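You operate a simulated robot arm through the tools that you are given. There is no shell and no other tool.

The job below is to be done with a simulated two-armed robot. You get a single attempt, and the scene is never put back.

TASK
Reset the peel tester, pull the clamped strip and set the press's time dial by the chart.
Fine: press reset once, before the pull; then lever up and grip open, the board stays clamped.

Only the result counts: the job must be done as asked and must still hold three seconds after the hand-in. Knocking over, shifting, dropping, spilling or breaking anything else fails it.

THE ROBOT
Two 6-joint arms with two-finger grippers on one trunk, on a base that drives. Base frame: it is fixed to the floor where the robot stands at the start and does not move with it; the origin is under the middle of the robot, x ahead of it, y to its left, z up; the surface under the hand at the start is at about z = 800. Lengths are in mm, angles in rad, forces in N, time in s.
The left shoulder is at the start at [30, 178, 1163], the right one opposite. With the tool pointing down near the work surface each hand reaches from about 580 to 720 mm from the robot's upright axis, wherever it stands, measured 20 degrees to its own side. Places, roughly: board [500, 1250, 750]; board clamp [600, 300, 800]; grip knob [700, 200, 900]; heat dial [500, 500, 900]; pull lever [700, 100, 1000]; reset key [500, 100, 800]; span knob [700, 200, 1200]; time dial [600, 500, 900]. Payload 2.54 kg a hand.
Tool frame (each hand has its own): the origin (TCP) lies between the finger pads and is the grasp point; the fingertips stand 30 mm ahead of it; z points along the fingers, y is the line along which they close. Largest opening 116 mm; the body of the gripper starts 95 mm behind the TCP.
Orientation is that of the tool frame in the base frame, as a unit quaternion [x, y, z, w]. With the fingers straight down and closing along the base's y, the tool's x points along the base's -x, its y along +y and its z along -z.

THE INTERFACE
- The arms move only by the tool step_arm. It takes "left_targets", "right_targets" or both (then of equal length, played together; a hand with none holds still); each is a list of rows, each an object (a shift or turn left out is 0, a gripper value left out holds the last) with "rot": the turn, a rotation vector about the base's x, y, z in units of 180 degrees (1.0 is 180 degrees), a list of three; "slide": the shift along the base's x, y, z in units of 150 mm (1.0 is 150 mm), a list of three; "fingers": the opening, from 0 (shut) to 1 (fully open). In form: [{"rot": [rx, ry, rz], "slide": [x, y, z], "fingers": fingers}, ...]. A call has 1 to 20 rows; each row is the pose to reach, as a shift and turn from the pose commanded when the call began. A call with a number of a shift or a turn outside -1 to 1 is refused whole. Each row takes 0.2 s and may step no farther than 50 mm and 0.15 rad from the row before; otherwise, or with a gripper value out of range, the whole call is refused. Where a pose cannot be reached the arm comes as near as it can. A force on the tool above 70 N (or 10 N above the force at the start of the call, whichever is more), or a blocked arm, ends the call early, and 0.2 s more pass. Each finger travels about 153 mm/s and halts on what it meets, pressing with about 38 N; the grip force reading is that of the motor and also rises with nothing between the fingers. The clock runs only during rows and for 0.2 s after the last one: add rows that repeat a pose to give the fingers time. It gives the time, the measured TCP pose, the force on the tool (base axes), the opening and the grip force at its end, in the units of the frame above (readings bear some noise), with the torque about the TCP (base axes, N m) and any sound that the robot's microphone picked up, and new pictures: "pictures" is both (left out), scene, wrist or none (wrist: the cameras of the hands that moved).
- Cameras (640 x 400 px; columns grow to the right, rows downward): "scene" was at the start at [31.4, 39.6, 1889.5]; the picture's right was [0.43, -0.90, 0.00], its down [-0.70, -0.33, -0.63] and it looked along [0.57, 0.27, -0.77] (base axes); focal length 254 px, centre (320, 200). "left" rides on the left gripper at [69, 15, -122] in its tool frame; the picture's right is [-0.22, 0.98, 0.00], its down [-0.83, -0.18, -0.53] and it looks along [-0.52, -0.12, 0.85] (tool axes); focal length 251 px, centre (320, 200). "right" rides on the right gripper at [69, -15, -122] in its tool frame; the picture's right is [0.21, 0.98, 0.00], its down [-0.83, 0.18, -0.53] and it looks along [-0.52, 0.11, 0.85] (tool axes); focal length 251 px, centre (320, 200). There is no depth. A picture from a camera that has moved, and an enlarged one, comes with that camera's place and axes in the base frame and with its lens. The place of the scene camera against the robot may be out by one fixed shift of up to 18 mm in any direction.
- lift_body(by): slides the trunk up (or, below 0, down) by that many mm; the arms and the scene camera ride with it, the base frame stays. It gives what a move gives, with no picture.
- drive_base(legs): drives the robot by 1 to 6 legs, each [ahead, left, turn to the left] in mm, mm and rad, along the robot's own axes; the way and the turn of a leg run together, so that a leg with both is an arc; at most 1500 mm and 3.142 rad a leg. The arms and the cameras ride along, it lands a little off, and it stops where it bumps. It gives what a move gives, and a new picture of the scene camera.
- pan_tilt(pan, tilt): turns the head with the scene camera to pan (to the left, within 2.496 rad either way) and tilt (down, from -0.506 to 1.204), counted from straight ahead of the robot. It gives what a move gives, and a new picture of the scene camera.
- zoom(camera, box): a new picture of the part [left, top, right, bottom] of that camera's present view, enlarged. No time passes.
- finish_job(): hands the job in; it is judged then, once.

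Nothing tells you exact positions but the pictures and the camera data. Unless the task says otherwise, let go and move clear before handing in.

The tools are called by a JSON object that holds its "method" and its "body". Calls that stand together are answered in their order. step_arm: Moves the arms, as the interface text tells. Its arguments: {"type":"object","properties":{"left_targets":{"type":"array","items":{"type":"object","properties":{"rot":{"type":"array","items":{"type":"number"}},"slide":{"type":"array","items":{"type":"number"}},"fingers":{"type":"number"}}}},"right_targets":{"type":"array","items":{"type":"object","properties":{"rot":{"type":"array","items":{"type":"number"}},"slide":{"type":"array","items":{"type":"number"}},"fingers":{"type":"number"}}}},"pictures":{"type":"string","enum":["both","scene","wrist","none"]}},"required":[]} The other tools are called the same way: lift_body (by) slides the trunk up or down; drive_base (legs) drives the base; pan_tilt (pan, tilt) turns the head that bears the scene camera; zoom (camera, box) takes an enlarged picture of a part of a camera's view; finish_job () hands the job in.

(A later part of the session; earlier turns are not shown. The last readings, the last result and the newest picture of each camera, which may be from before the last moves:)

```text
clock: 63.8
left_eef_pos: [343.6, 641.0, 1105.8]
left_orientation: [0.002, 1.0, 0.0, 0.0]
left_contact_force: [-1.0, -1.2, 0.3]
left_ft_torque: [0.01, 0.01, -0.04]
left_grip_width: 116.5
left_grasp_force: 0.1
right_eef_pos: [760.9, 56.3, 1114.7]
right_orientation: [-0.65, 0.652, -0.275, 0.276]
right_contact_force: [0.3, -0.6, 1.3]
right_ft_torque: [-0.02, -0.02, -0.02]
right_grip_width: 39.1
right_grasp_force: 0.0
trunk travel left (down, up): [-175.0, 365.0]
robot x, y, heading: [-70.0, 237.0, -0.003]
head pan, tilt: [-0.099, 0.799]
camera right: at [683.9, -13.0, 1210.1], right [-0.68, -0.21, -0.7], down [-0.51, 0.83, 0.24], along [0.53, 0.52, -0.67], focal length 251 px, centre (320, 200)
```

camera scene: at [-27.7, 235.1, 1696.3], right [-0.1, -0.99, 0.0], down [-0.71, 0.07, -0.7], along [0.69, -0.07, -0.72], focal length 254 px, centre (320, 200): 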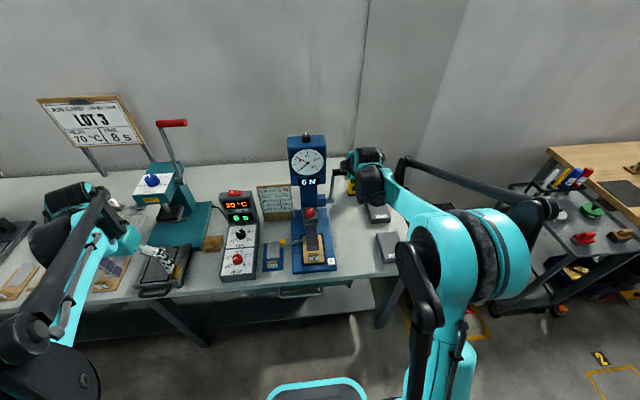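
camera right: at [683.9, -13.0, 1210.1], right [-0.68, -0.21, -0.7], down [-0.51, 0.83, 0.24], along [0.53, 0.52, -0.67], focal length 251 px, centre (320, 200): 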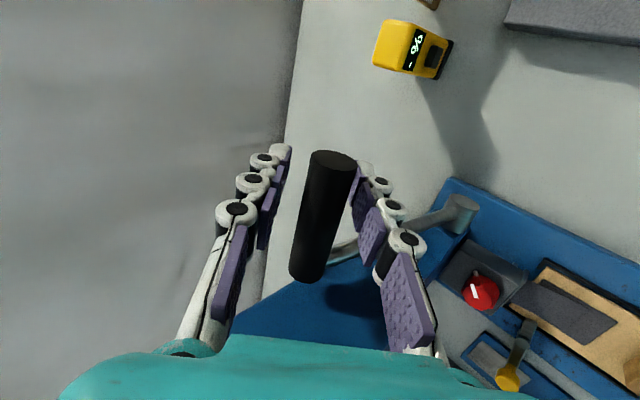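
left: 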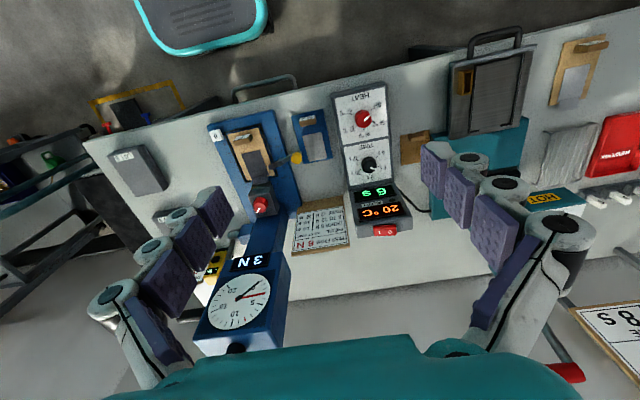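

{"method": "step_arm", "body": {"right_targets": [{"slide": [0.02, 0, 0.01]}, {"slide": [0.04, 0, 0.02]}, {"slide": [0.06, 0, 0.03]}, {"slide": [0.06, 0, 0.03]}], "pictures": "wrist"}}

{"method": "zoom", "body": {"camera": "scene", "box": [250, 120, 410, 280]}}

```text
clock: 64.8
left_eef_pos: [343.1, 641.1, 1105.7]
left_orientation: [0.001, 1.0, 0.0, 0.0]
left_contact_force: [-0.7, 0.3, 0.1]
left_ft_torque: [-0.01, 0.03, 0.01]
left_grip_width: 116.0
left_grasp_force: 0.0
right_eef_pos: [768.8, 56.5, 1119.6]
right_orientation: [-0.65, 0.653, -0.274, 0.276]
right_contact_force: [-8.3, 1.8, -5.0]
right_ft_torque: [-0.02, -0.02, 0.03]
right_grip_width: 46.1
right_grasp_force: 5.1
trunk travel left (down, up): [-175.0, 365.0]
robot x, y, heading: [-71.2, 238.4, -0.006]
head pan, tilt: [-0.099, 0.799]
camera right: at [692.1, -12.9, 1215.3], right [-0.68, -0.21, -0.7], down [-0.51, 0.83, 0.24], along [0.53, 0.52, -0.67], focal length 251 px, centre (320, 200)
```

right: 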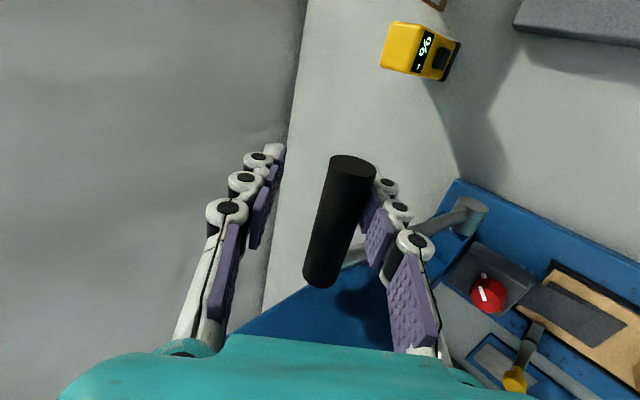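

```text
2.50 times, centred on (330, 200) of scene
camera zoom: at [-29.2, 235.2, 1696.3], right [-0.1, -0.99, 0.0], down [-0.71, 0.07, -0.7], along [0.69, -0.07, -0.72], focal length 635 px, centre (295, 200)
```

zoom: 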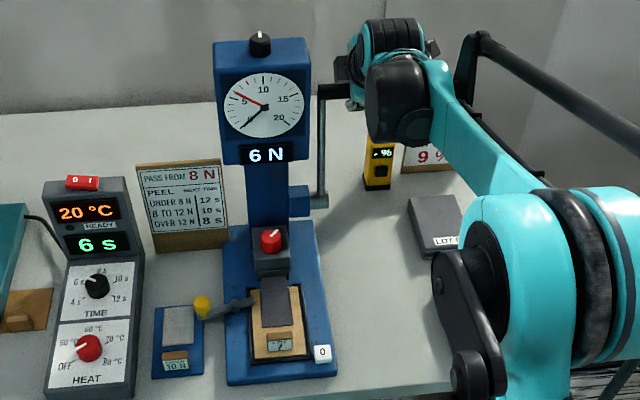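

The lever is firmly against its up stop (≈9 N contact) and the gauge holds 6 N. I'll ease off, open the fingers, and withdraw along the tool axis.

{"method": "step_arm", "body": {"right_targets": [{"slide": [-0.04, 0, -0.02]}, {"slide": [-0.07, 0, -0.03], "fingers": 0.6}, {"slide": [-0.07, 0, -0.03], "fingers": 0.6}, {"slide": [-0.15, 0, 0.05], "fingers": 0.6}, {"slide": [-0.3, 0, 0.2]}, {"slide": [-0.45, 0, 0.35]}, {"slide": [-0.6, 0, 0.5]}, {"slide": [-0.75, 0, 0.65]}, {"slide": [-0.75, 0, 0.65]}], "pictures": "both"}}

{"method": "zoom", "body": {"camera": "right", "box": [200, 80, 520, 340]}}

```text
clock: 66.8
left_eef_pos: [344.7, 641.5, 1105.5]
left_orientation: [0.001, 1.0, 0.0, 0.0]
left_contact_force: [0.2, 0.3, -0.4]
left_ft_torque: [-0.01, 0.02, 0.03]
left_grip_width: 115.9
left_grasp_force: 0.1
right_eef_pos: [659.2, 56.2, 1218.1]
right_orientation: [-0.651, 0.652, -0.275, 0.276]
right_contact_force: [-0.3, 0.0, -0.1]
right_ft_torque: [-0.01, 0.01, 0.01]
right_grip_width: 69.5
right_grasp_force: 0.0
trunk travel left (down, up): [-175.0, 365.0]
robot x, y, heading: [-71.7, 237.7, -0.002]
head pan, tilt: [-0.099, 0.799]
camera scene: at [-27.3, 235.0, 1696.3], right [-0.1, -0.99, 0.0], down [-0.71, 0.07, -0.7], along [0.69, -0.07, -0.72], focal length 254 px, centre (320, 200)
camera right: at [582.1, -13.0, 1313.6], right [-0.68, -0.21, -0.7], down [-0.51, 0.83, 0.24], along [0.53, 0.52, -0.67], focal length 251 px, centre (320, 200)
```

scene: 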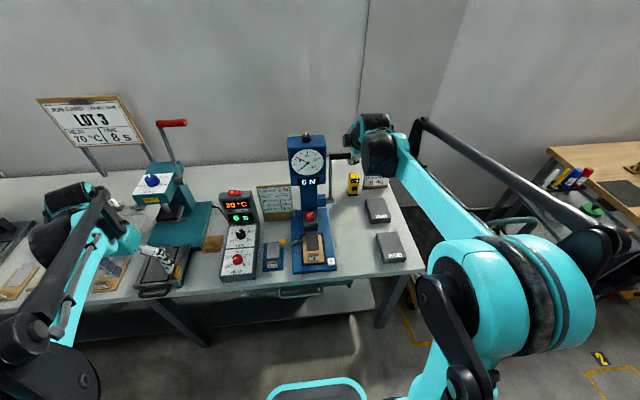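
right: 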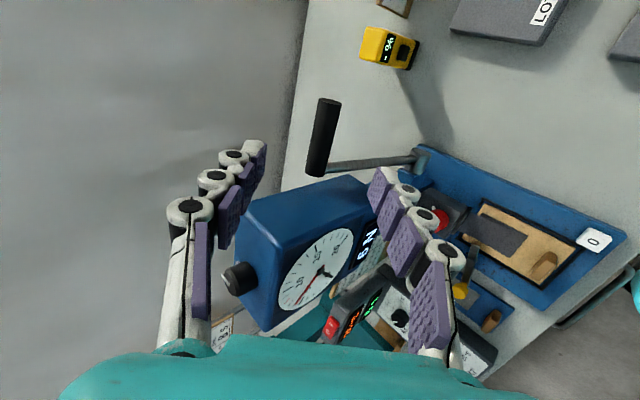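

```text
1.54 times, centred on (360, 210) of right
camera zoom: at [582.1, -13.0, 1313.6], right [-0.68, -0.21, -0.7], down [-0.51, 0.83, 0.24], along [0.53, 0.52, -0.67], focal length 387 px, centre (258, 185)
```

zoom: 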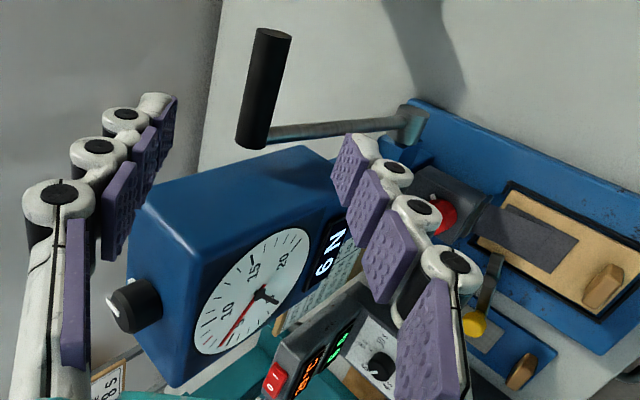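

The lever rests upright at its original place (handle ≈[757,·,1117]). Now I'll bring the right hand back to pointing down with the standard yaw to get a close view of the grip knob.

{"method": "step_arm", "body": {"right_targets": [{"rot": [0, 0.045, 0], "slide": [-0.1, 0, 0]}, {"rot": [0, 0.09, 0], "slide": [-0.2, 0, 0]}, {"rot": [0, 0.135, 0], "slide": [-0.3, 0, 0]}, {"rot": [0, 0.18, 0], "slide": [-0.4, 0, 0]}, {"rot": [0, 0.225, 0], "slide": [-0.5, 0, 0]}, {"rot": [0, 0.258, 0], "slide": [-0.6, 0, 0]}], "pictures": "none"}}

{"method": "step_arm", "body": {"right_targets": [{"rot": [0, 0, -0.045], "slide": [0, 0.1, 0]}, {"rot": [0, 0, -0.09], "slide": [0, 0.2, 0]}, {"rot": [0, 0, -0.135], "slide": [0, 0.3, 0]}, {"rot": [0, 0, -0.18], "slide": [0, 0.4, 0]}, {"rot": [0, 0, -0.225], "slide": [0, 0.5, 0]}, {"rot": [0, 0, -0.27], "slide": [0, 0.6, 0]}, {"rot": [0, 0, -0.315], "slide": [0, 0.7, 0]}, {"rot": [0, 0, -0.36], "slide": [0, 0.8, 0]}, {"rot": [0, 0, -0.405], "slide": [0, 0.9, 0]}, {"rot": [0, 0, -0.45], "slide": [0, 0.9, 0]}, {"rot": [0, 0, -0.495], "slide": [0, 0.9, 0]}, {"rot": [0, 0, -0.5], "slide": [0, 0.9, 0], "fingers": 1.0}], "pictures": "both"}}

{"method": "zoom", "body": {"camera": "right", "box": [200, 100, 440, 300]}}

```text
clock: 68.2
left_eef_pos: [344.7, 639.7, 1105.5]
left_orientation: [0.001, 1.0, 0.0, 0.001]
left_contact_force: [0.3, 0.4, -0.1]
left_ft_torque: [-0.02, 0.01, -0.01]
left_grip_width: 116.0
left_grasp_force: 0.1
right_eef_pos: [567.6, 56.1, 1217.1]
right_orientation: [-0.706, 0.708, 0.005, -0.004]
right_contact_force: [-0.2, 0.2, -0.2]
right_ft_torque: [0.02, -0.03, 0.01]
right_grip_width: 69.6
right_grasp_force: 0.2
trunk travel left (down, up): [-175.0, 365.0]
robot x, y, heading: [-70.8, 236.4, -0.009]
head pan, tilt: [-0.099, 0.799]
```

```text
clock: 70.8
left_eef_pos: [343.8, 640.7, 1105.3]
left_orientation: [0.002, 1.0, 0.001, 0.0]
left_contact_force: [0.3, -0.4, -0.3]
left_ft_torque: [0.03, 0.02, 0.04]
left_grip_width: 115.9
left_grasp_force: 0.0
right_eef_pos: [567.5, 191.4, 1218.5]
right_orientation: [0.003, 1.0, 0.005, 0.0]
right_contact_force: [0.2, 0.8, -0.3]
right_ft_torque: [0.01, 0.0, 0.0]
right_grip_width: 115.8
right_grasp_force: 0.0
trunk travel left (down, up): [-175.0, 365.0]
robot x, y, heading: [-68.3, 236.0, -0.003]
head pan, tilt: [-0.099, 0.799]
camera scene: at [-28.5, 234.9, 1696.4], right [-0.1, -0.99, 0.0], down [-0.71, 0.07, -0.7], along [0.69, -0.07, -0.72], focal length 254 px, centre (320, 200)
camera right: at [498.5, 175.7, 1339.3], right [-0.21, 0.98, 0.01], down [0.83, 0.17, 0.54], along [0.52, 0.12, -0.84], focal length 251 px, centre (320, 200)
```

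scene: 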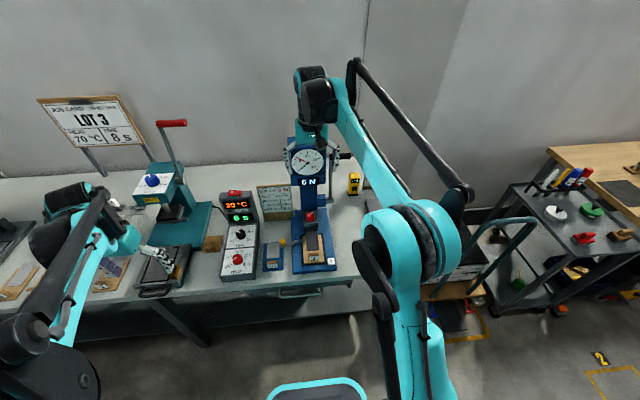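
right: 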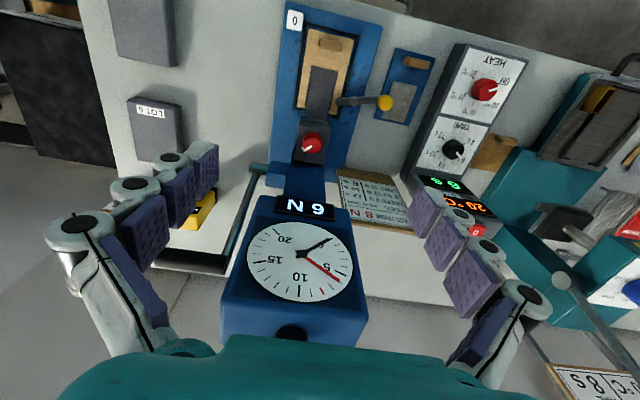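

```text
2.00 times, centred on (320, 200) of right
camera zoom: at [498.5, 175.7, 1339.3], right [-0.21, 0.98, 0.01], down [0.83, 0.17, 0.54], along [0.52, 0.12, -0.84], focal length 503 px, centre (320, 200)
```

zoom: 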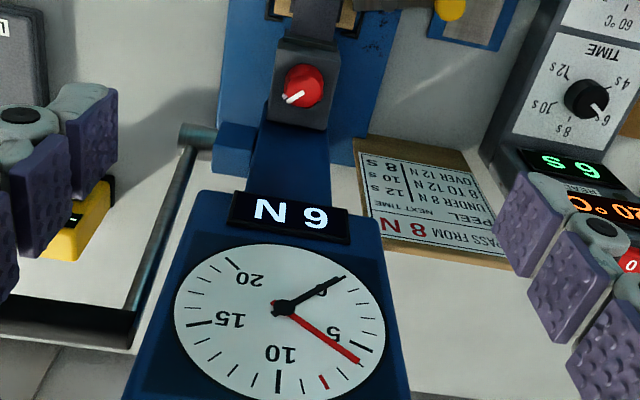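

{"method": "zoom", "body": {"camera": "right", "box": [285, 115, 345, 165]}}

{"method": "zoom", "body": {"camera": "scene", "box": [290, 195, 340, 245]}}

{"method": "zoom", "body": {"camera": "left", "box": [0, 0, 640, 400]}}

```text
8.00 times, centred on (315, 140) of right
camera zoom: at [498.5, 175.7, 1339.3], right [-0.21, 0.98, 0.01], down [0.83, 0.17, 0.54], along [0.52, 0.12, -0.84], focal length 2012 px, centre (360, 680)
```

zoom: 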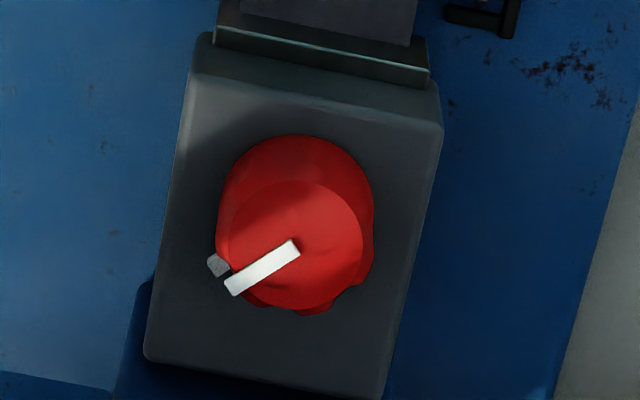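

```text
8.00 times, centred on (315, 220) of scene
camera zoom: at [-28.5, 234.9, 1696.4], right [-0.1, -0.99, 0.0], down [-0.71, 0.07, -0.7], along [0.69, -0.07, -0.72], focal length 2031 px, centre (360, 40)
```

zoom: 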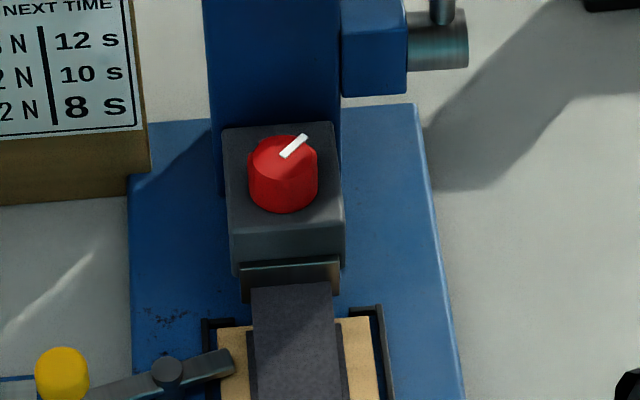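

```text
1.00 times, centred on (320, 200) of left (not enlarged: the box is as wide or as high as the picture)
camera zoom: at [275.5, 654.6, 1227.5], right [0.22, 0.98, 0.0], down [0.82, -0.18, 0.54], along [0.52, -0.12, -0.84], focal length 251 px, centre (320, 200)
```

zoom: 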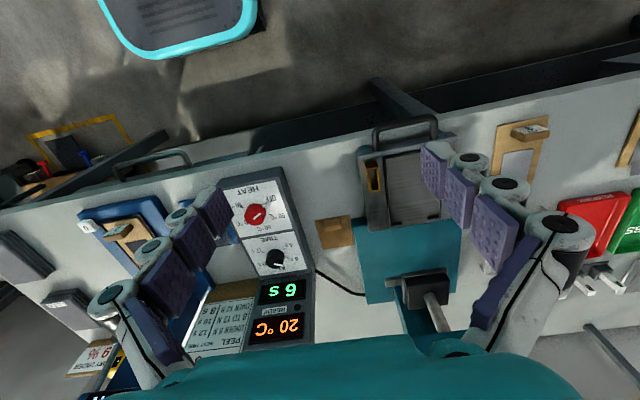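

The grip knob is a ~33 mm knob on a vertical axis at ≈[650,196,~900], with its pointer toward +x/−y and a gray mark beside it. I'll lower the hand for a closer look at its height and marks.

{"method": "step_arm", "body": {"right_targets": [{"slide": [-0.1, 0, -0.3]}, {"slide": [-0.2, 0, -0.6]}, {"slide": [-0.3, 0, -0.85]}, {"slide": [-0.3, 0, -0.85]}], "pictures": "wrist"}}

{"method": "zoom", "body": {"camera": "right", "box": [260, 120, 380, 220]}}

```text
clock: 71.8
left_eef_pos: [344.7, 641.0, 1106.5]
left_orientation: [0.001, 1.0, -0.001, 0.001]
left_contact_force: [-0.3, 0.0, 0.5]
left_ft_torque: [-0.04, -0.02, -0.01]
left_grip_width: 116.1
left_grasp_force: 0.0
right_eef_pos: [520.7, 190.5, 1088.8]
right_orientation: [0.002, 1.0, 0.005, 0.0]
right_contact_force: [0.7, 0.8, 0.7]
right_ft_torque: [0.02, 0.02, 0.0]
right_grip_width: 115.9
right_grasp_force: 0.0
trunk travel left (down, up): [-175.0, 365.0]
robot x, y, heading: [-68.5, 235.8, -0.005]
head pan, tilt: [-0.099, 0.799]
camera right: at [451.9, 175.1, 1210.8], right [-0.21, 0.98, 0.01], down [0.83, 0.17, 0.54], along [0.52, 0.12, -0.84], focal length 251 px, centre (320, 200)
```

right: 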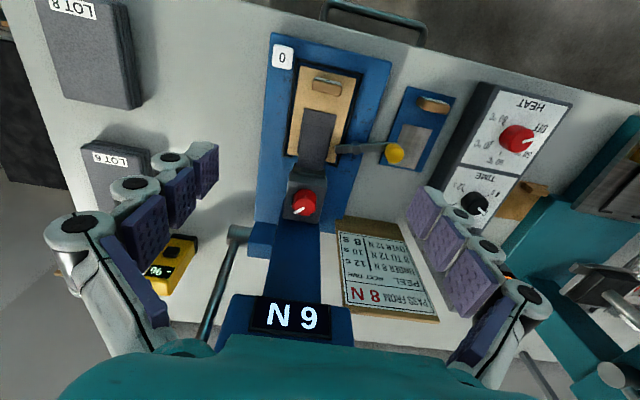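

```text
4.00 times, centred on (320, 170) of right
camera zoom: at [451.9, 175.1, 1210.8], right [-0.21, 0.98, 0.01], down [0.83, 0.17, 0.54], along [0.52, 0.12, -0.84], focal length 1006 px, centre (320, 320)
```

zoom: 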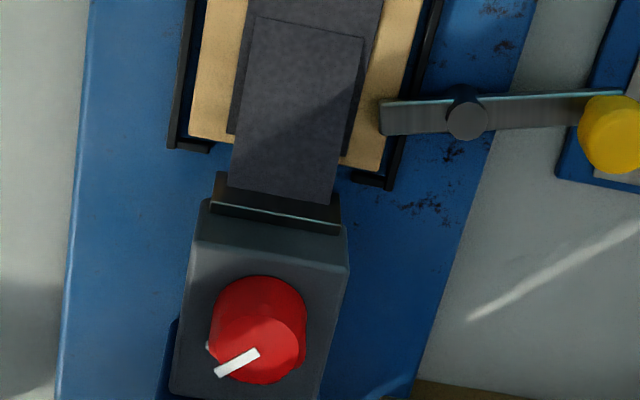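

Knob top centre is ≈[652,198,909] and the block top is ≈z 888. I'll approach with the hand tilted 25° (body leaning away from the gauge head), stopping 60 mm short first.

{"method": "step_arm", "body": {"right_targets": [{"rot": [0, -0.035, 0], "slide": [0.16, 0.01, -0.15], "fingers": 0.6}, {"rot": [0, -0.07, 0], "slide": [0.32, 0.025, -0.35], "fingers": 0.6}, {"rot": [0, -0.105, 0], "slide": [0.48, 0.04, -0.55]}, {"rot": [0, -0.139, 0], "slide": [0.629, 0.05, -0.745]}, {"rot": [0, -0.139, 0], "slide": [0.629, 0.05, -0.745]}], "pictures": "both"}}

{"method": "zoom", "body": {"camera": "right", "box": [200, 80, 440, 280]}}

{"method": "zoom", "body": {"camera": "scene", "box": [230, 120, 390, 280]}}

```text
clock: 73.0
left_eef_pos: [343.2, 641.0, 1106.3]
left_orientation: [0.001, 1.0, -0.001, 0.001]
left_contact_force: [-0.4, -0.4, -0.1]
left_ft_torque: [0.04, -0.02, 0.03]
left_grip_width: 116.0
left_grasp_force: 0.1
right_eef_pos: [614.8, 200.5, 978.9]
right_orientation: [0.002, 0.976, 0.005, 0.217]
right_contact_force: [0.9, 0.3, 0.1]
right_ft_torque: [0.0, -0.03, 0.0]
right_grip_width: 69.6
right_grasp_force: 0.0
trunk travel left (down, up): [-175.0, 365.0]
robot x, y, heading: [-70.0, 238.3, -0.006]
head pan, tilt: [-0.099, 0.799]
camera scene: at [-29.1, 235.0, 1696.4], right [-0.1, -0.99, 0.0], down [-0.71, 0.07, -0.7], along [0.69, -0.07, -0.72], focal length 254 px, centre (320, 200)
camera right: at [501.1, 183.7, 1060.1], right [-0.2, 0.98, -0.08], down [0.52, 0.17, 0.84], along [0.83, 0.12, -0.54], focal length 251 px, centre (320, 200)
```

scene: 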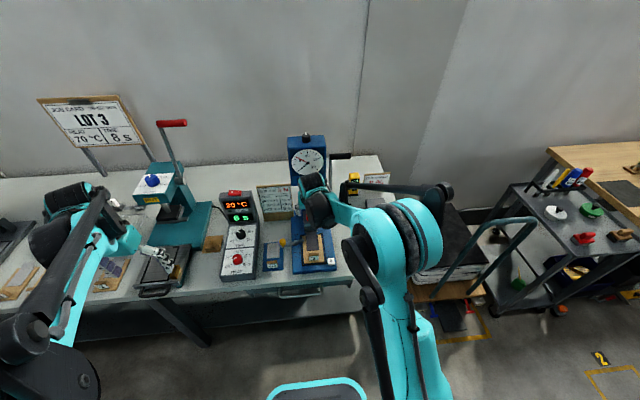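
right: 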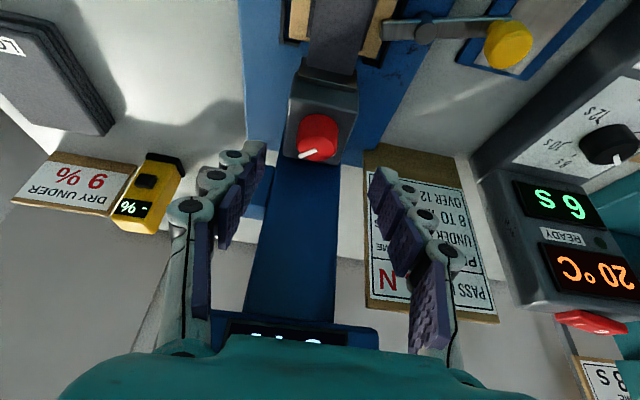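

```text
2.00 times, centred on (320, 180) of right
camera zoom: at [501.1, 183.7, 1060.1], right [-0.2, 0.98, -0.08], down [0.52, 0.17, 0.84], along [0.83, 0.12, -0.54], focal length 503 px, centre (320, 240)
```

zoom: 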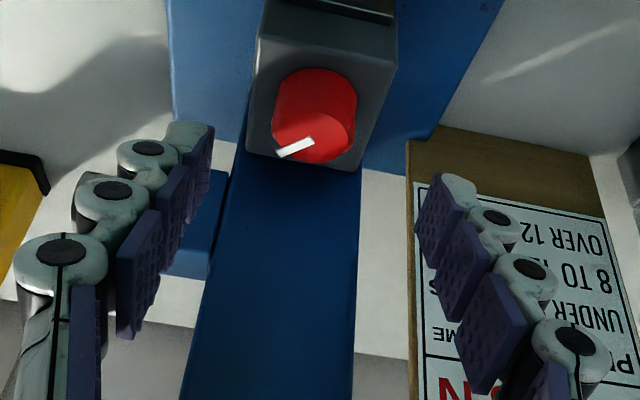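

```text
2.50 times, centred on (310, 200) of scene
camera zoom: at [-29.1, 235.0, 1696.4], right [-0.1, -0.99, 0.0], down [-0.71, 0.07, -0.7], along [0.69, -0.07, -0.72], focal length 635 px, centre (345, 200)
```

zoom: 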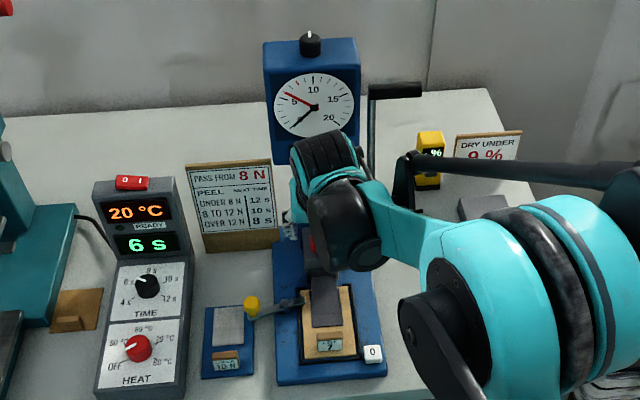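

{"method": "step_arm", "body": {"right_targets": [{"slide": [0.06, -0.005, -0.125]}, {"slide": [0.12, -0.01, -0.25]}, {"slide": [0.155, -0.01, -0.335]}, {"slide": [0.175, -0.01, -0.375]}, {"slide": [0.175, -0.01, -0.375]}], "pictures": "wrist"}}

{"method": "zoom", "body": {"camera": "right", "box": [200, 80, 440, 280]}}

```text
clock: 74.2
left_eef_pos: [344.5, 640.8, 1105.9]
left_orientation: [0.002, 1.0, 0.001, 0.001]
left_contact_force: [0.1, 0.3, -0.4]
left_ft_torque: [0.04, -0.01, -0.03]
left_grip_width: 116.4
left_grasp_force: 0.1
right_eef_pos: [642.8, 197.1, 919.9]
right_orientation: [0.001, 0.976, 0.005, 0.217]
right_contact_force: [-0.5, 0.2, 0.0]
right_ft_torque: [0.0, 0.01, -0.01]
right_grip_width: 69.8
right_grasp_force: 0.1
trunk travel left (down, up): [-175.0, 365.0]
robot x, y, heading: [-69.6, 236.7, -0.002]
head pan, tilt: [-0.099, 0.799]
camera right: at [528.6, 181.8, 1002.5], right [-0.19, 0.98, -0.08], down [0.52, 0.17, 0.84], along [0.83, 0.12, -0.54], focal length 251 px, centre (320, 200)
```

right: 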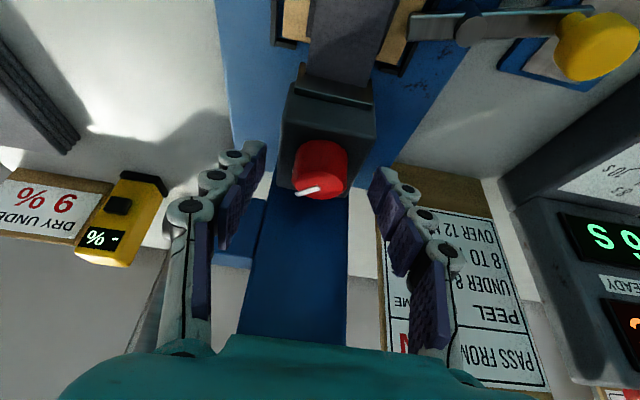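

```text
2.00 times, centred on (320, 180) of right
camera zoom: at [528.6, 181.8, 1002.5], right [-0.19, 0.98, -0.08], down [0.52, 0.17, 0.84], along [0.83, 0.12, -0.54], focal length 503 px, centre (320, 240)
```

zoom: 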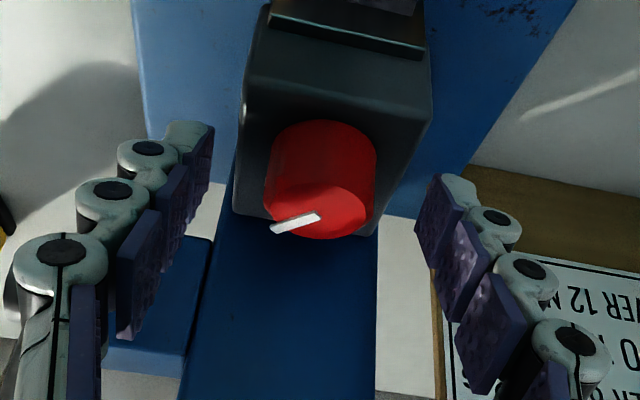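

The knob sits between the fingertips. I'll close on it.

{"method": "step_arm", "body": {"right_targets": [{"slide": [0, 0.008, 0], "fingers": 0.4}, {"slide": [0, 0.008, 0], "fingers": 0.2}, {"slide": [0, 0.008, 0], "fingers": 0.2}, {"slide": [0, 0.008, 0], "fingers": 0.2}], "pictures": "wrist"}}

{"method": "zoom", "body": {"camera": "right", "box": [220, 80, 420, 250]}}

```text
clock: 75.2
left_eef_pos: [344.0, 641.0, 1106.1]
left_orientation: [0.002, 1.0, 0.0, 0.001]
left_contact_force: [-0.7, -0.2, 0.3]
left_ft_torque: [-0.03, 0.0, 0.0]
left_grip_width: 115.8
left_grasp_force: 0.1
right_eef_pos: [642.8, 197.7, 921.7]
right_orientation: [0.001, 0.976, 0.006, 0.217]
right_contact_force: [-0.2, -0.2, 1.6]
right_ft_torque: [-0.02, 0.03, 0.01]
right_grip_width: 35.1
right_grasp_force: 45.2
trunk travel left (down, up): [-175.0, 365.0]
robot x, y, heading: [-73.2, 238.2, -0.002]
head pan, tilt: [-0.099, 0.799]
camera right: at [528.9, 182.5, 1002.5], right [-0.19, 0.98, -0.08], down [0.52, 0.17, 0.84], along [0.83, 0.12, -0.54], focal length 251 px, centre (320, 200)
```

right: 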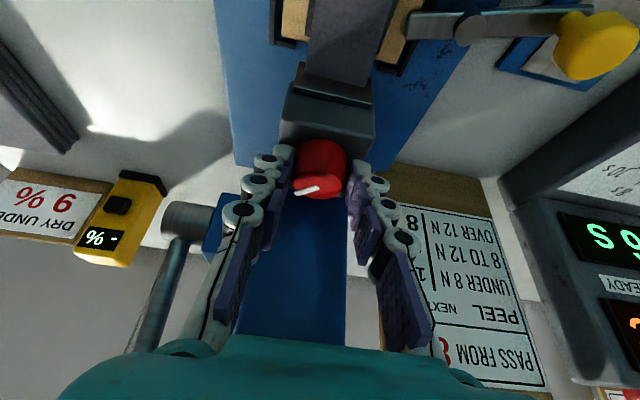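

```text
2.35 times, centred on (320, 165) of right
camera zoom: at [528.9, 182.5, 1002.5], right [-0.19, 0.98, -0.08], down [0.52, 0.17, 0.84], along [0.83, 0.12, -0.54], focal length 592 px, centre (320, 282)
```

zoom: 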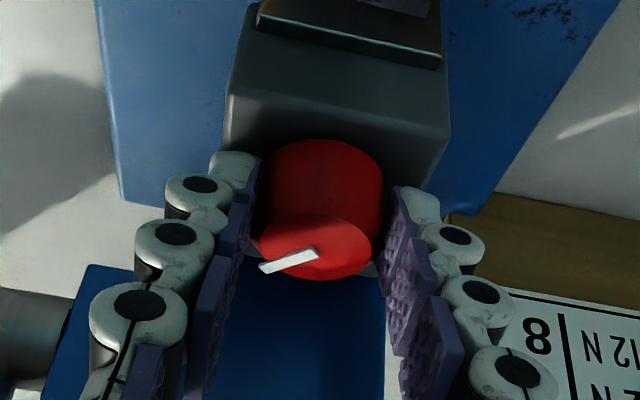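

Gripped (35 mm, 45 N). I'll try a small counter-clockwise turn about the knob's vertical axis first.

{"method": "step_arm", "body": {"right_targets": [{"rot": [0, 0, 0.0222], "slide": [0, -0.005, 0]}, {"rot": [0, 0, 0.0444], "slide": [0.001, -0.01, 0]}, {"rot": [0, 0, 0.0667], "slide": [0.002, -0.015, 0]}, {"rot": [0, 0, 0.0889], "slide": [0.003, -0.02, 0]}, {"rot": [0, 0, 0.0889], "slide": [0.003, -0.02, 0]}], "pictures": "wrist"}}

{"method": "zoom", "body": {"camera": "right", "box": [220, 80, 420, 250]}}

```text
clock: 76.4
left_eef_pos: [343.6, 640.6, 1106.9]
left_orientation: [0.002, 1.0, 0.0, 0.001]
left_contact_force: [-0.6, -0.4, 0.0]
left_ft_torque: [0.0, 0.02, 0.03]
left_grip_width: 116.0
left_grasp_force: 0.1
right_eef_pos: [643.0, 194.8, 921.4]
right_orientation: [-0.135, 0.967, 0.036, 0.213]
right_contact_force: [-3.6, 1.1, -2.8]
right_ft_torque: [0.16, -0.32, 0.01]
right_grip_width: 35.0
right_grasp_force: 45.1
trunk travel left (down, up): [-175.0, 365.0]
robot x, y, heading: [-70.8, 237.6, -0.006]
head pan, tilt: [-0.099, 0.799]
camera right: at [538.5, 148.1, 1002.7], right [-0.46, 0.89, -0.08], down [0.45, 0.31, 0.83], along [0.76, 0.35, -0.54], focal length 251 px, centre (320, 200)
```

right: 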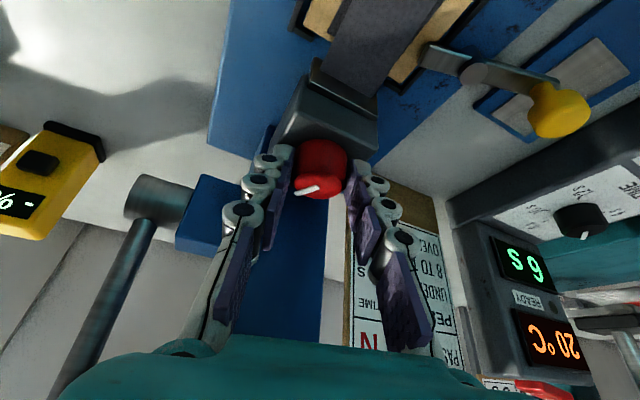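

```text
2.35 times, centred on (320, 165) of right
camera zoom: at [538.5, 148.1, 1002.7], right [-0.46, 0.89, -0.08], down [0.45, 0.31, 0.83], along [0.76, 0.35, -0.54], focal length 592 px, centre (320, 282)
```

zoom: 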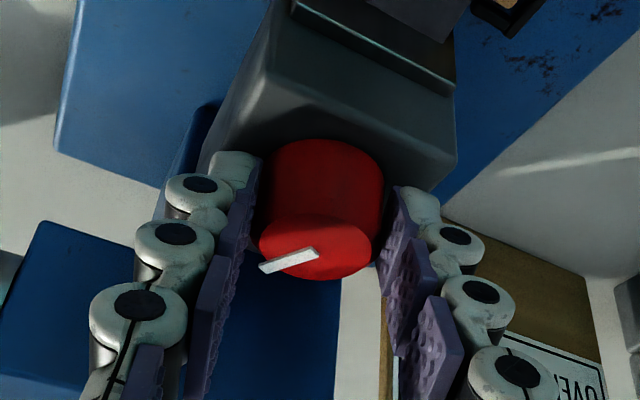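

The knob turns freely with the hand. I'll go on turning counter-clockwise.

{"method": "step_arm", "body": {"right_targets": [{"rot": [0, 0, 0.0222], "slide": [0.001, -0.005, 0]}, {"rot": [0, 0, 0.0444], "slide": [0.003, -0.009, 0]}, {"rot": [0, 0, 0.0667], "slide": [0.005, -0.014, 0]}, {"rot": [0, 0, 0.0889], "slide": [0.008, -0.018, 0]}, {"rot": [0, 0, 0.1111], "slide": [0.011, -0.022, 0]}, {"rot": [0, 0, 0.1333], "slide": [0.014, -0.026, 0]}, {"rot": [0, 0, 0.1555], "slide": [0.017, -0.03, 0]}, {"rot": [0, 0, 0.1778], "slide": [0.021, -0.033, 0]}, {"rot": [0, 0, 0.2], "slide": [0.025, -0.036, 0]}, {"rot": [0, 0, 0.2222], "slide": [0.029, -0.039, 0]}, {"rot": [0, 0, 0.2222], "slide": [0.029, -0.039, 0]}], "pictures": "both"}}

{"method": "zoom", "body": {"camera": "right", "box": [220, 80, 420, 250]}}

{"method": "zoom", "body": {"camera": "scene", "box": [250, 170, 370, 280]}}

```text
clock: 78.8
left_eef_pos: [343.9, 640.4, 1107.7]
left_orientation: [0.002, 1.0, -0.001, 0.0]
left_contact_force: [-0.2, -0.9, 0.9]
left_ft_torque: [-0.02, 0.01, 0.0]
left_grip_width: 116.0
left_grasp_force: 0.0
right_eef_pos: [648.9, 187.2, 921.3]
right_orientation: [-0.457, 0.862, 0.107, 0.189]
right_contact_force: [8.8, -8.0, 7.1]
right_ft_torque: [-0.6, -0.08, -0.15]
right_grip_width: 34.8
right_grasp_force: 44.9
trunk travel left (down, up): [-175.0, 365.0]
robot x, y, heading: [-74.2, 237.4, -0.007]
head pan, tilt: [-0.099, 0.799]
camera scene: at [-28.0, 233.9, 1696.4], right [-0.1, -0.99, 0.0], down [-0.71, 0.07, -0.7], along [0.69, -0.07, -0.72], focal length 254 px, centre (320, 200)
camera right: at [598.3, 84.5, 1002.5], right [-0.92, 0.39, -0.08], down [0.15, 0.53, 0.84], along [0.36, 0.76, -0.54], focal length 251 px, centre (320, 200)
```

scene: 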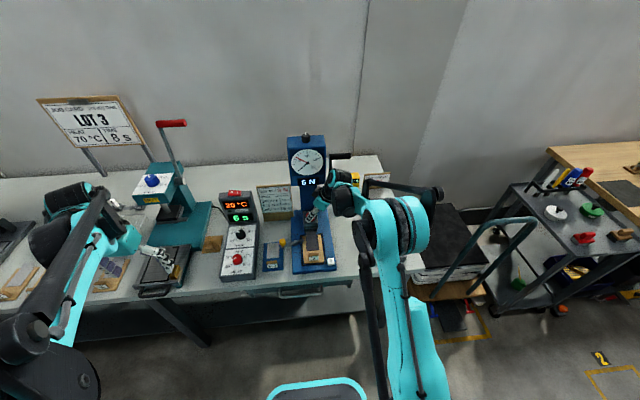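
right: 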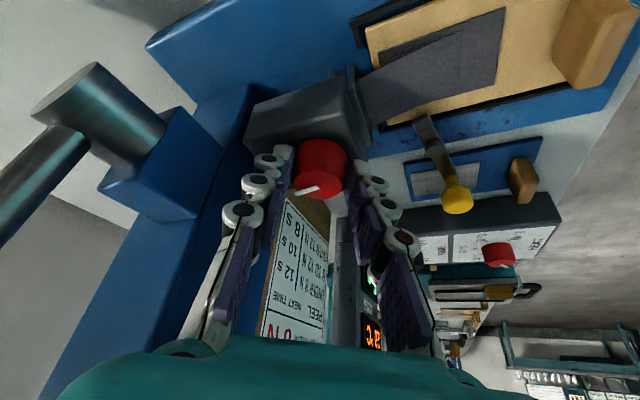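

```text
2.35 times, centred on (320, 165) of right
camera zoom: at [598.3, 84.5, 1002.5], right [-0.92, 0.39, -0.08], down [0.15, 0.53, 0.84], along [0.36, 0.76, -0.54], focal length 592 px, centre (320, 282)
```

zoom: 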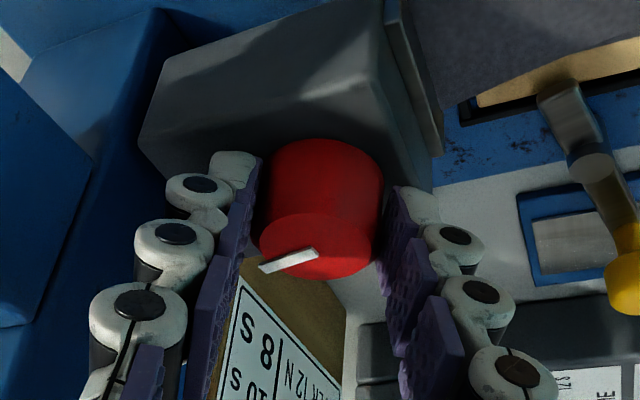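

```text
3.64 times, centred on (310, 225) of scene
camera zoom: at [-28.0, 233.9, 1696.4], right [-0.1, -0.99, 0.0], down [-0.71, 0.07, -0.7], along [0.69, -0.07, -0.72], focal length 923 px, centre (356, 109)
```

zoom: 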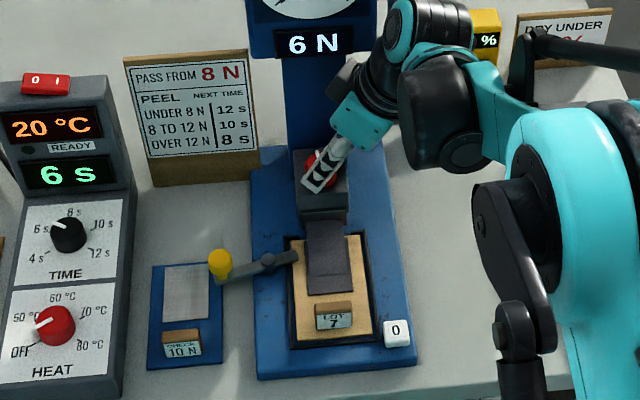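

The knob is turned about 56° with no stop yet. To keep clear of the gauge head, I'll release, swing the hand back, and re-grip for another stroke.

{"method": "step_arm", "body": {"right_targets": [{"fingers": 0.5}, {"fingers": 0.5}, {"rot": [0, 0, -0.0444], "slide": [-0.008, 0.006, 0.01]}, {"rot": [0, 0, -0.0889], "slide": [-0.015, 0.013, 0.02]}, {"rot": [0, 0, -0.1333], "slide": [-0.021, 0.021, 0.02]}, {"rot": [0, 0, -0.1778], "slide": [-0.026, 0.03, 0.02]}, {"rot": [0, 0, -0.2222], "slide": [-0.029, 0.039, 0.02]}, {"rot": [0, 0, -0.2667], "slide": [-0.031, 0.049, 0.02]}, {"rot": [0, 0, -0.3111], "slide": [-0.031, 0.059, 0.02]}, {"rot": [0, 0, -0.3556], "slide": [-0.03, 0.069, 0.02]}, {"rot": [0, 0, -0.4], "slide": [-0.028, 0.078, 0.02]}, {"rot": [0, 0, -0.4444], "slide": [-0.025, 0.087, 0.01]}, {"rot": [0, 0, -0.4889], "slide": [-0.021, 0.096, 0]}, {"rot": [0, 0, -0.4889], "slide": [-0.021, 0.096, 0]}], "pictures": "both"}}

{"method": "zoom", "body": {"camera": "right", "box": [220, 80, 420, 250]}}

```text
clock: 81.8
left_eef_pos: [343.7, 640.9, 1105.8]
left_orientation: [0.002, 1.0, -0.001, 0.0]
left_contact_force: [0.1, -0.6, 0.3]
left_ft_torque: [0.01, -0.03, -0.01]
left_grip_width: 116.1
left_grasp_force: 0.0
right_eef_pos: [644.2, 203.1, 921.4]
right_orientation: [0.27, 0.938, -0.055, 0.21]
right_contact_force: [0.0, 0.1, -0.3]
right_ft_torque: [-0.02, -0.03, -0.01]
right_grip_width: 58.0
right_grasp_force: 0.1
trunk travel left (down, up): [-175.0, 365.0]
robot x, y, heading: [-70.9, 234.0, -0.004]
head pan, tilt: [-0.099, 0.799]
camera scene: at [-28.6, 234.8, 1696.4], right [-0.1, -0.99, 0.0], down [-0.71, 0.07, -0.7], along [0.69, -0.07, -0.72], focal length 254 px, centre (320, 200)
camera right: at [538.8, 250.4, 1002.8], right [0.35, 0.93, -0.08], down [0.53, -0.13, 0.84], along [0.77, -0.34, -0.54], focal length 251 px, centre (320, 200)
```

scene: 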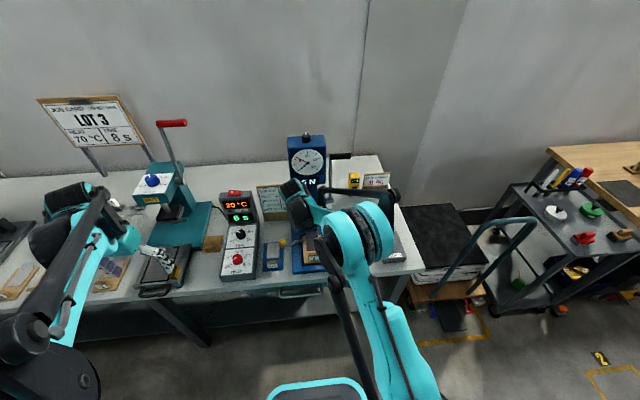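
right: 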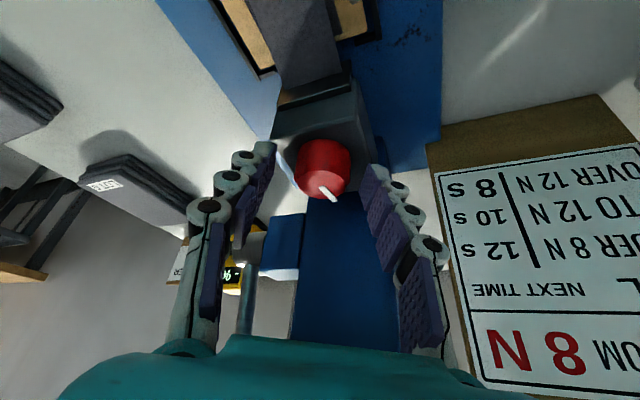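

```text
2.35 times, centred on (320, 165) of right
camera zoom: at [538.8, 250.4, 1002.8], right [0.35, 0.93, -0.08], down [0.53, -0.13, 0.84], along [0.77, -0.34, -0.54], focal length 592 px, centre (320, 282)
```

zoom: 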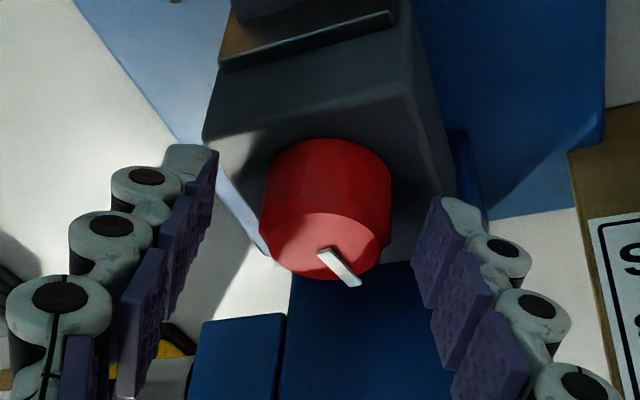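

The knob stayed where I turned it. I'll re-grip and do a second counter-clockwise stroke.

{"method": "step_arm", "body": {"right_targets": [{"fingers": 0.2}, {"fingers": 0.2}, {"fingers": 0.2}, {"rot": [0, 0, 0.0222], "slide": [-0.003, -0.004, 0]}, {"rot": [0, 0, 0.0444], "slide": [-0.005, -0.009, 0]}, {"rot": [0, 0, 0.0889], "slide": [-0.008, -0.018, 0]}, {"rot": [0, 0, 0.1333], "slide": [-0.01, -0.028, 0]}, {"rot": [0, 0, 0.1778], "slide": [-0.011, -0.038, 0]}, {"rot": [0, 0, 0.1778], "slide": [-0.011, -0.038, 0]}], "pictures": "wrist"}}

{"method": "zoom", "body": {"camera": "right", "box": [220, 80, 420, 250]}}

```text
clock: 83.8
left_eef_pos: [343.6, 641.5, 1105.2]
left_orientation: [0.001, 1.0, 0.0, 0.0]
left_contact_force: [0.5, 0.1, -0.3]
left_ft_torque: [0.01, -0.02, 0.0]
left_grip_width: 116.1
left_grasp_force: 0.0
right_eef_pos: [643.4, 198.3, 922.5]
right_orientation: [0.001, 0.976, 0.004, 0.217]
right_contact_force: [6.9, 7.2, 11.6]
right_ft_torque: [0.19, 0.25, 0.09]
right_grip_width: 35.0
right_grasp_force: 44.6
trunk travel left (down, up): [-175.0, 365.0]
robot x, y, heading: [-69.7, 236.3, -0.005]
head pan, tilt: [-0.099, 0.799]
camera right: at [529.2, 182.4, 1002.8], right [-0.2, 0.98, -0.08], down [0.52, 0.17, 0.84], along [0.83, 0.12, -0.54], focal length 251 px, centre (320, 200)
```

right: 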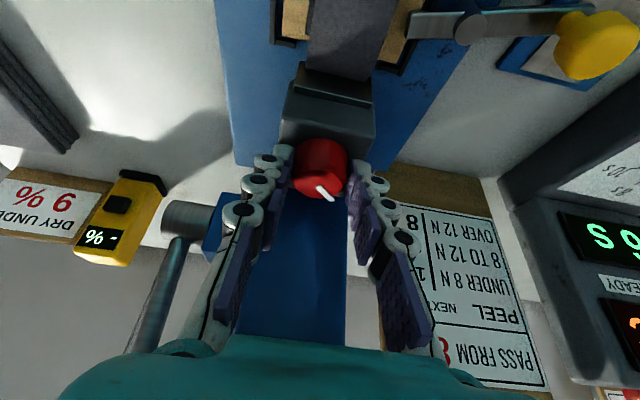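

```text
2.35 times, centred on (320, 165) of right
camera zoom: at [529.2, 182.4, 1002.8], right [-0.2, 0.98, -0.08], down [0.52, 0.17, 0.84], along [0.83, 0.12, -0.54], focal length 592 px, centre (320, 282)
```

zoom: 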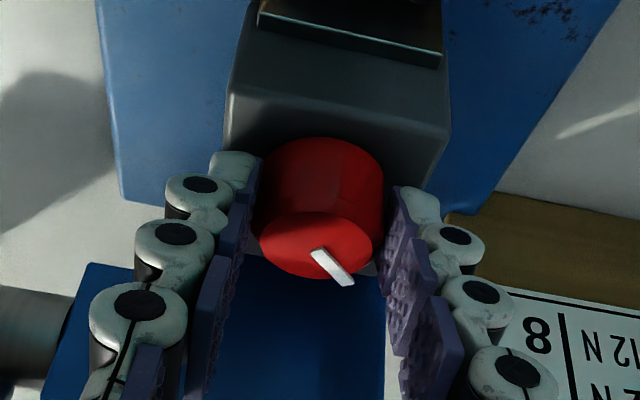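

The knob has turned about 90° in total. I'll go a bit further to see whether there's an end stop.

{"method": "step_arm", "body": {"right_targets": [{"rot": [0, 0, 0.0222], "slide": [0, -0.005, 0]}, {"rot": [0, 0, 0.0444], "slide": [0.001, -0.01, 0]}, {"rot": [0, 0, 0.0667], "slide": [0.002, -0.015, 0]}, {"rot": [0, 0, 0.0889], "slide": [0.003, -0.02, 0]}, {"rot": [0, 0, 0.1333], "slide": [0.006, -0.029, 0]}, {"rot": [0, 0, 0.1333], "slide": [0.006, -0.029, 0]}], "pictures": "both"}}

{"method": "zoom", "body": {"camera": "right", "box": [220, 80, 420, 250]}}

{"method": "zoom", "body": {"camera": "scene", "box": [270, 190, 350, 280]}}

```text
clock: 85.2
left_eef_pos: [344.2, 640.2, 1105.1]
left_orientation: [0.001, 1.0, 0.0, 0.001]
left_contact_force: [-0.3, -0.6, 0.2]
left_ft_torque: [0.03, 0.02, 0.0]
left_grip_width: 115.9
left_grasp_force: 0.2
right_eef_pos: [644.7, 192.2, 921.9]
right_orientation: [-0.203, 0.955, 0.051, 0.211]
right_contact_force: [-3.2, 3.4, -6.2]
right_ft_torque: [-0.28, -0.16, -0.18]
right_grip_width: 35.2
right_grasp_force: 44.7
trunk travel left (down, up): [-175.0, 365.0]
robot x, y, heading: [-67.9, 236.7, -0.004]
head pan, tilt: [-0.099, 0.799]
camera scene: at [-28.0, 235.5, 1696.3], right [-0.1, -0.99, 0.0], down [-0.71, 0.07, -0.7], along [0.69, -0.07, -0.72], focal length 254 px, centre (320, 200)
camera right: at [547.1, 132.4, 1002.7], right [-0.58, 0.81, -0.08], down [0.41, 0.37, 0.83], along [0.71, 0.45, -0.54], focal length 251 px, centre (320, 200)
```

scene: 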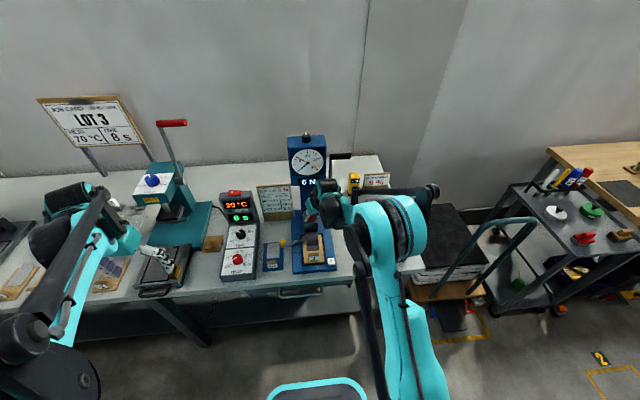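
right: 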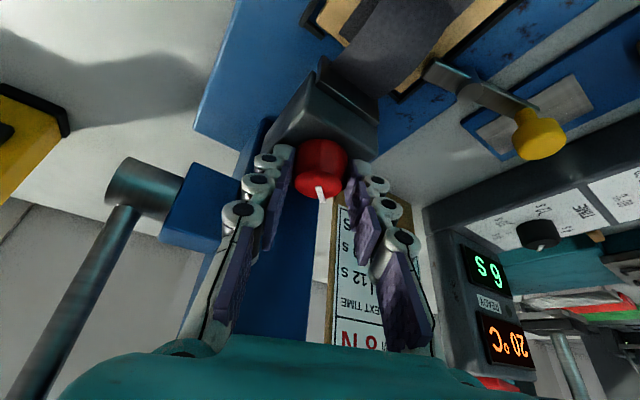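

```text
2.35 times, centred on (320, 165) of right
camera zoom: at [547.1, 132.4, 1002.7], right [-0.58, 0.81, -0.08], down [0.41, 0.37, 0.83], along [0.71, 0.45, -0.54], focal length 592 px, centre (320, 282)
```

zoom: 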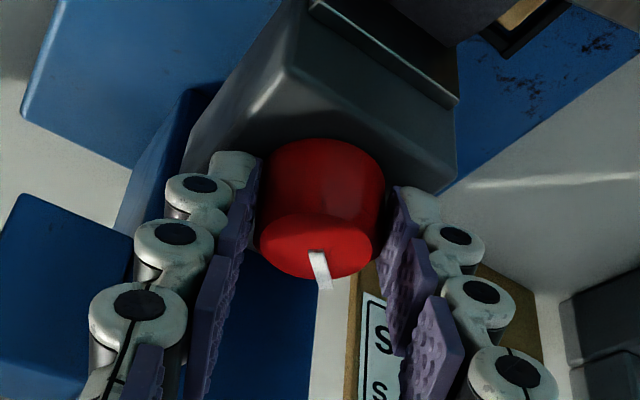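

```text
4.44 times, centred on (310, 235) of scene
camera zoom: at [-28.0, 235.5, 1696.3], right [-0.1, -0.99, 0.0], down [-0.71, 0.07, -0.7], along [0.69, -0.07, -0.72], focal length 1128 px, centre (364, 44)
```

zoom: 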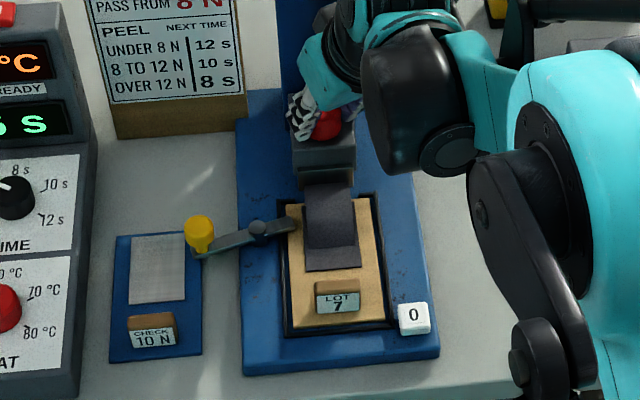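

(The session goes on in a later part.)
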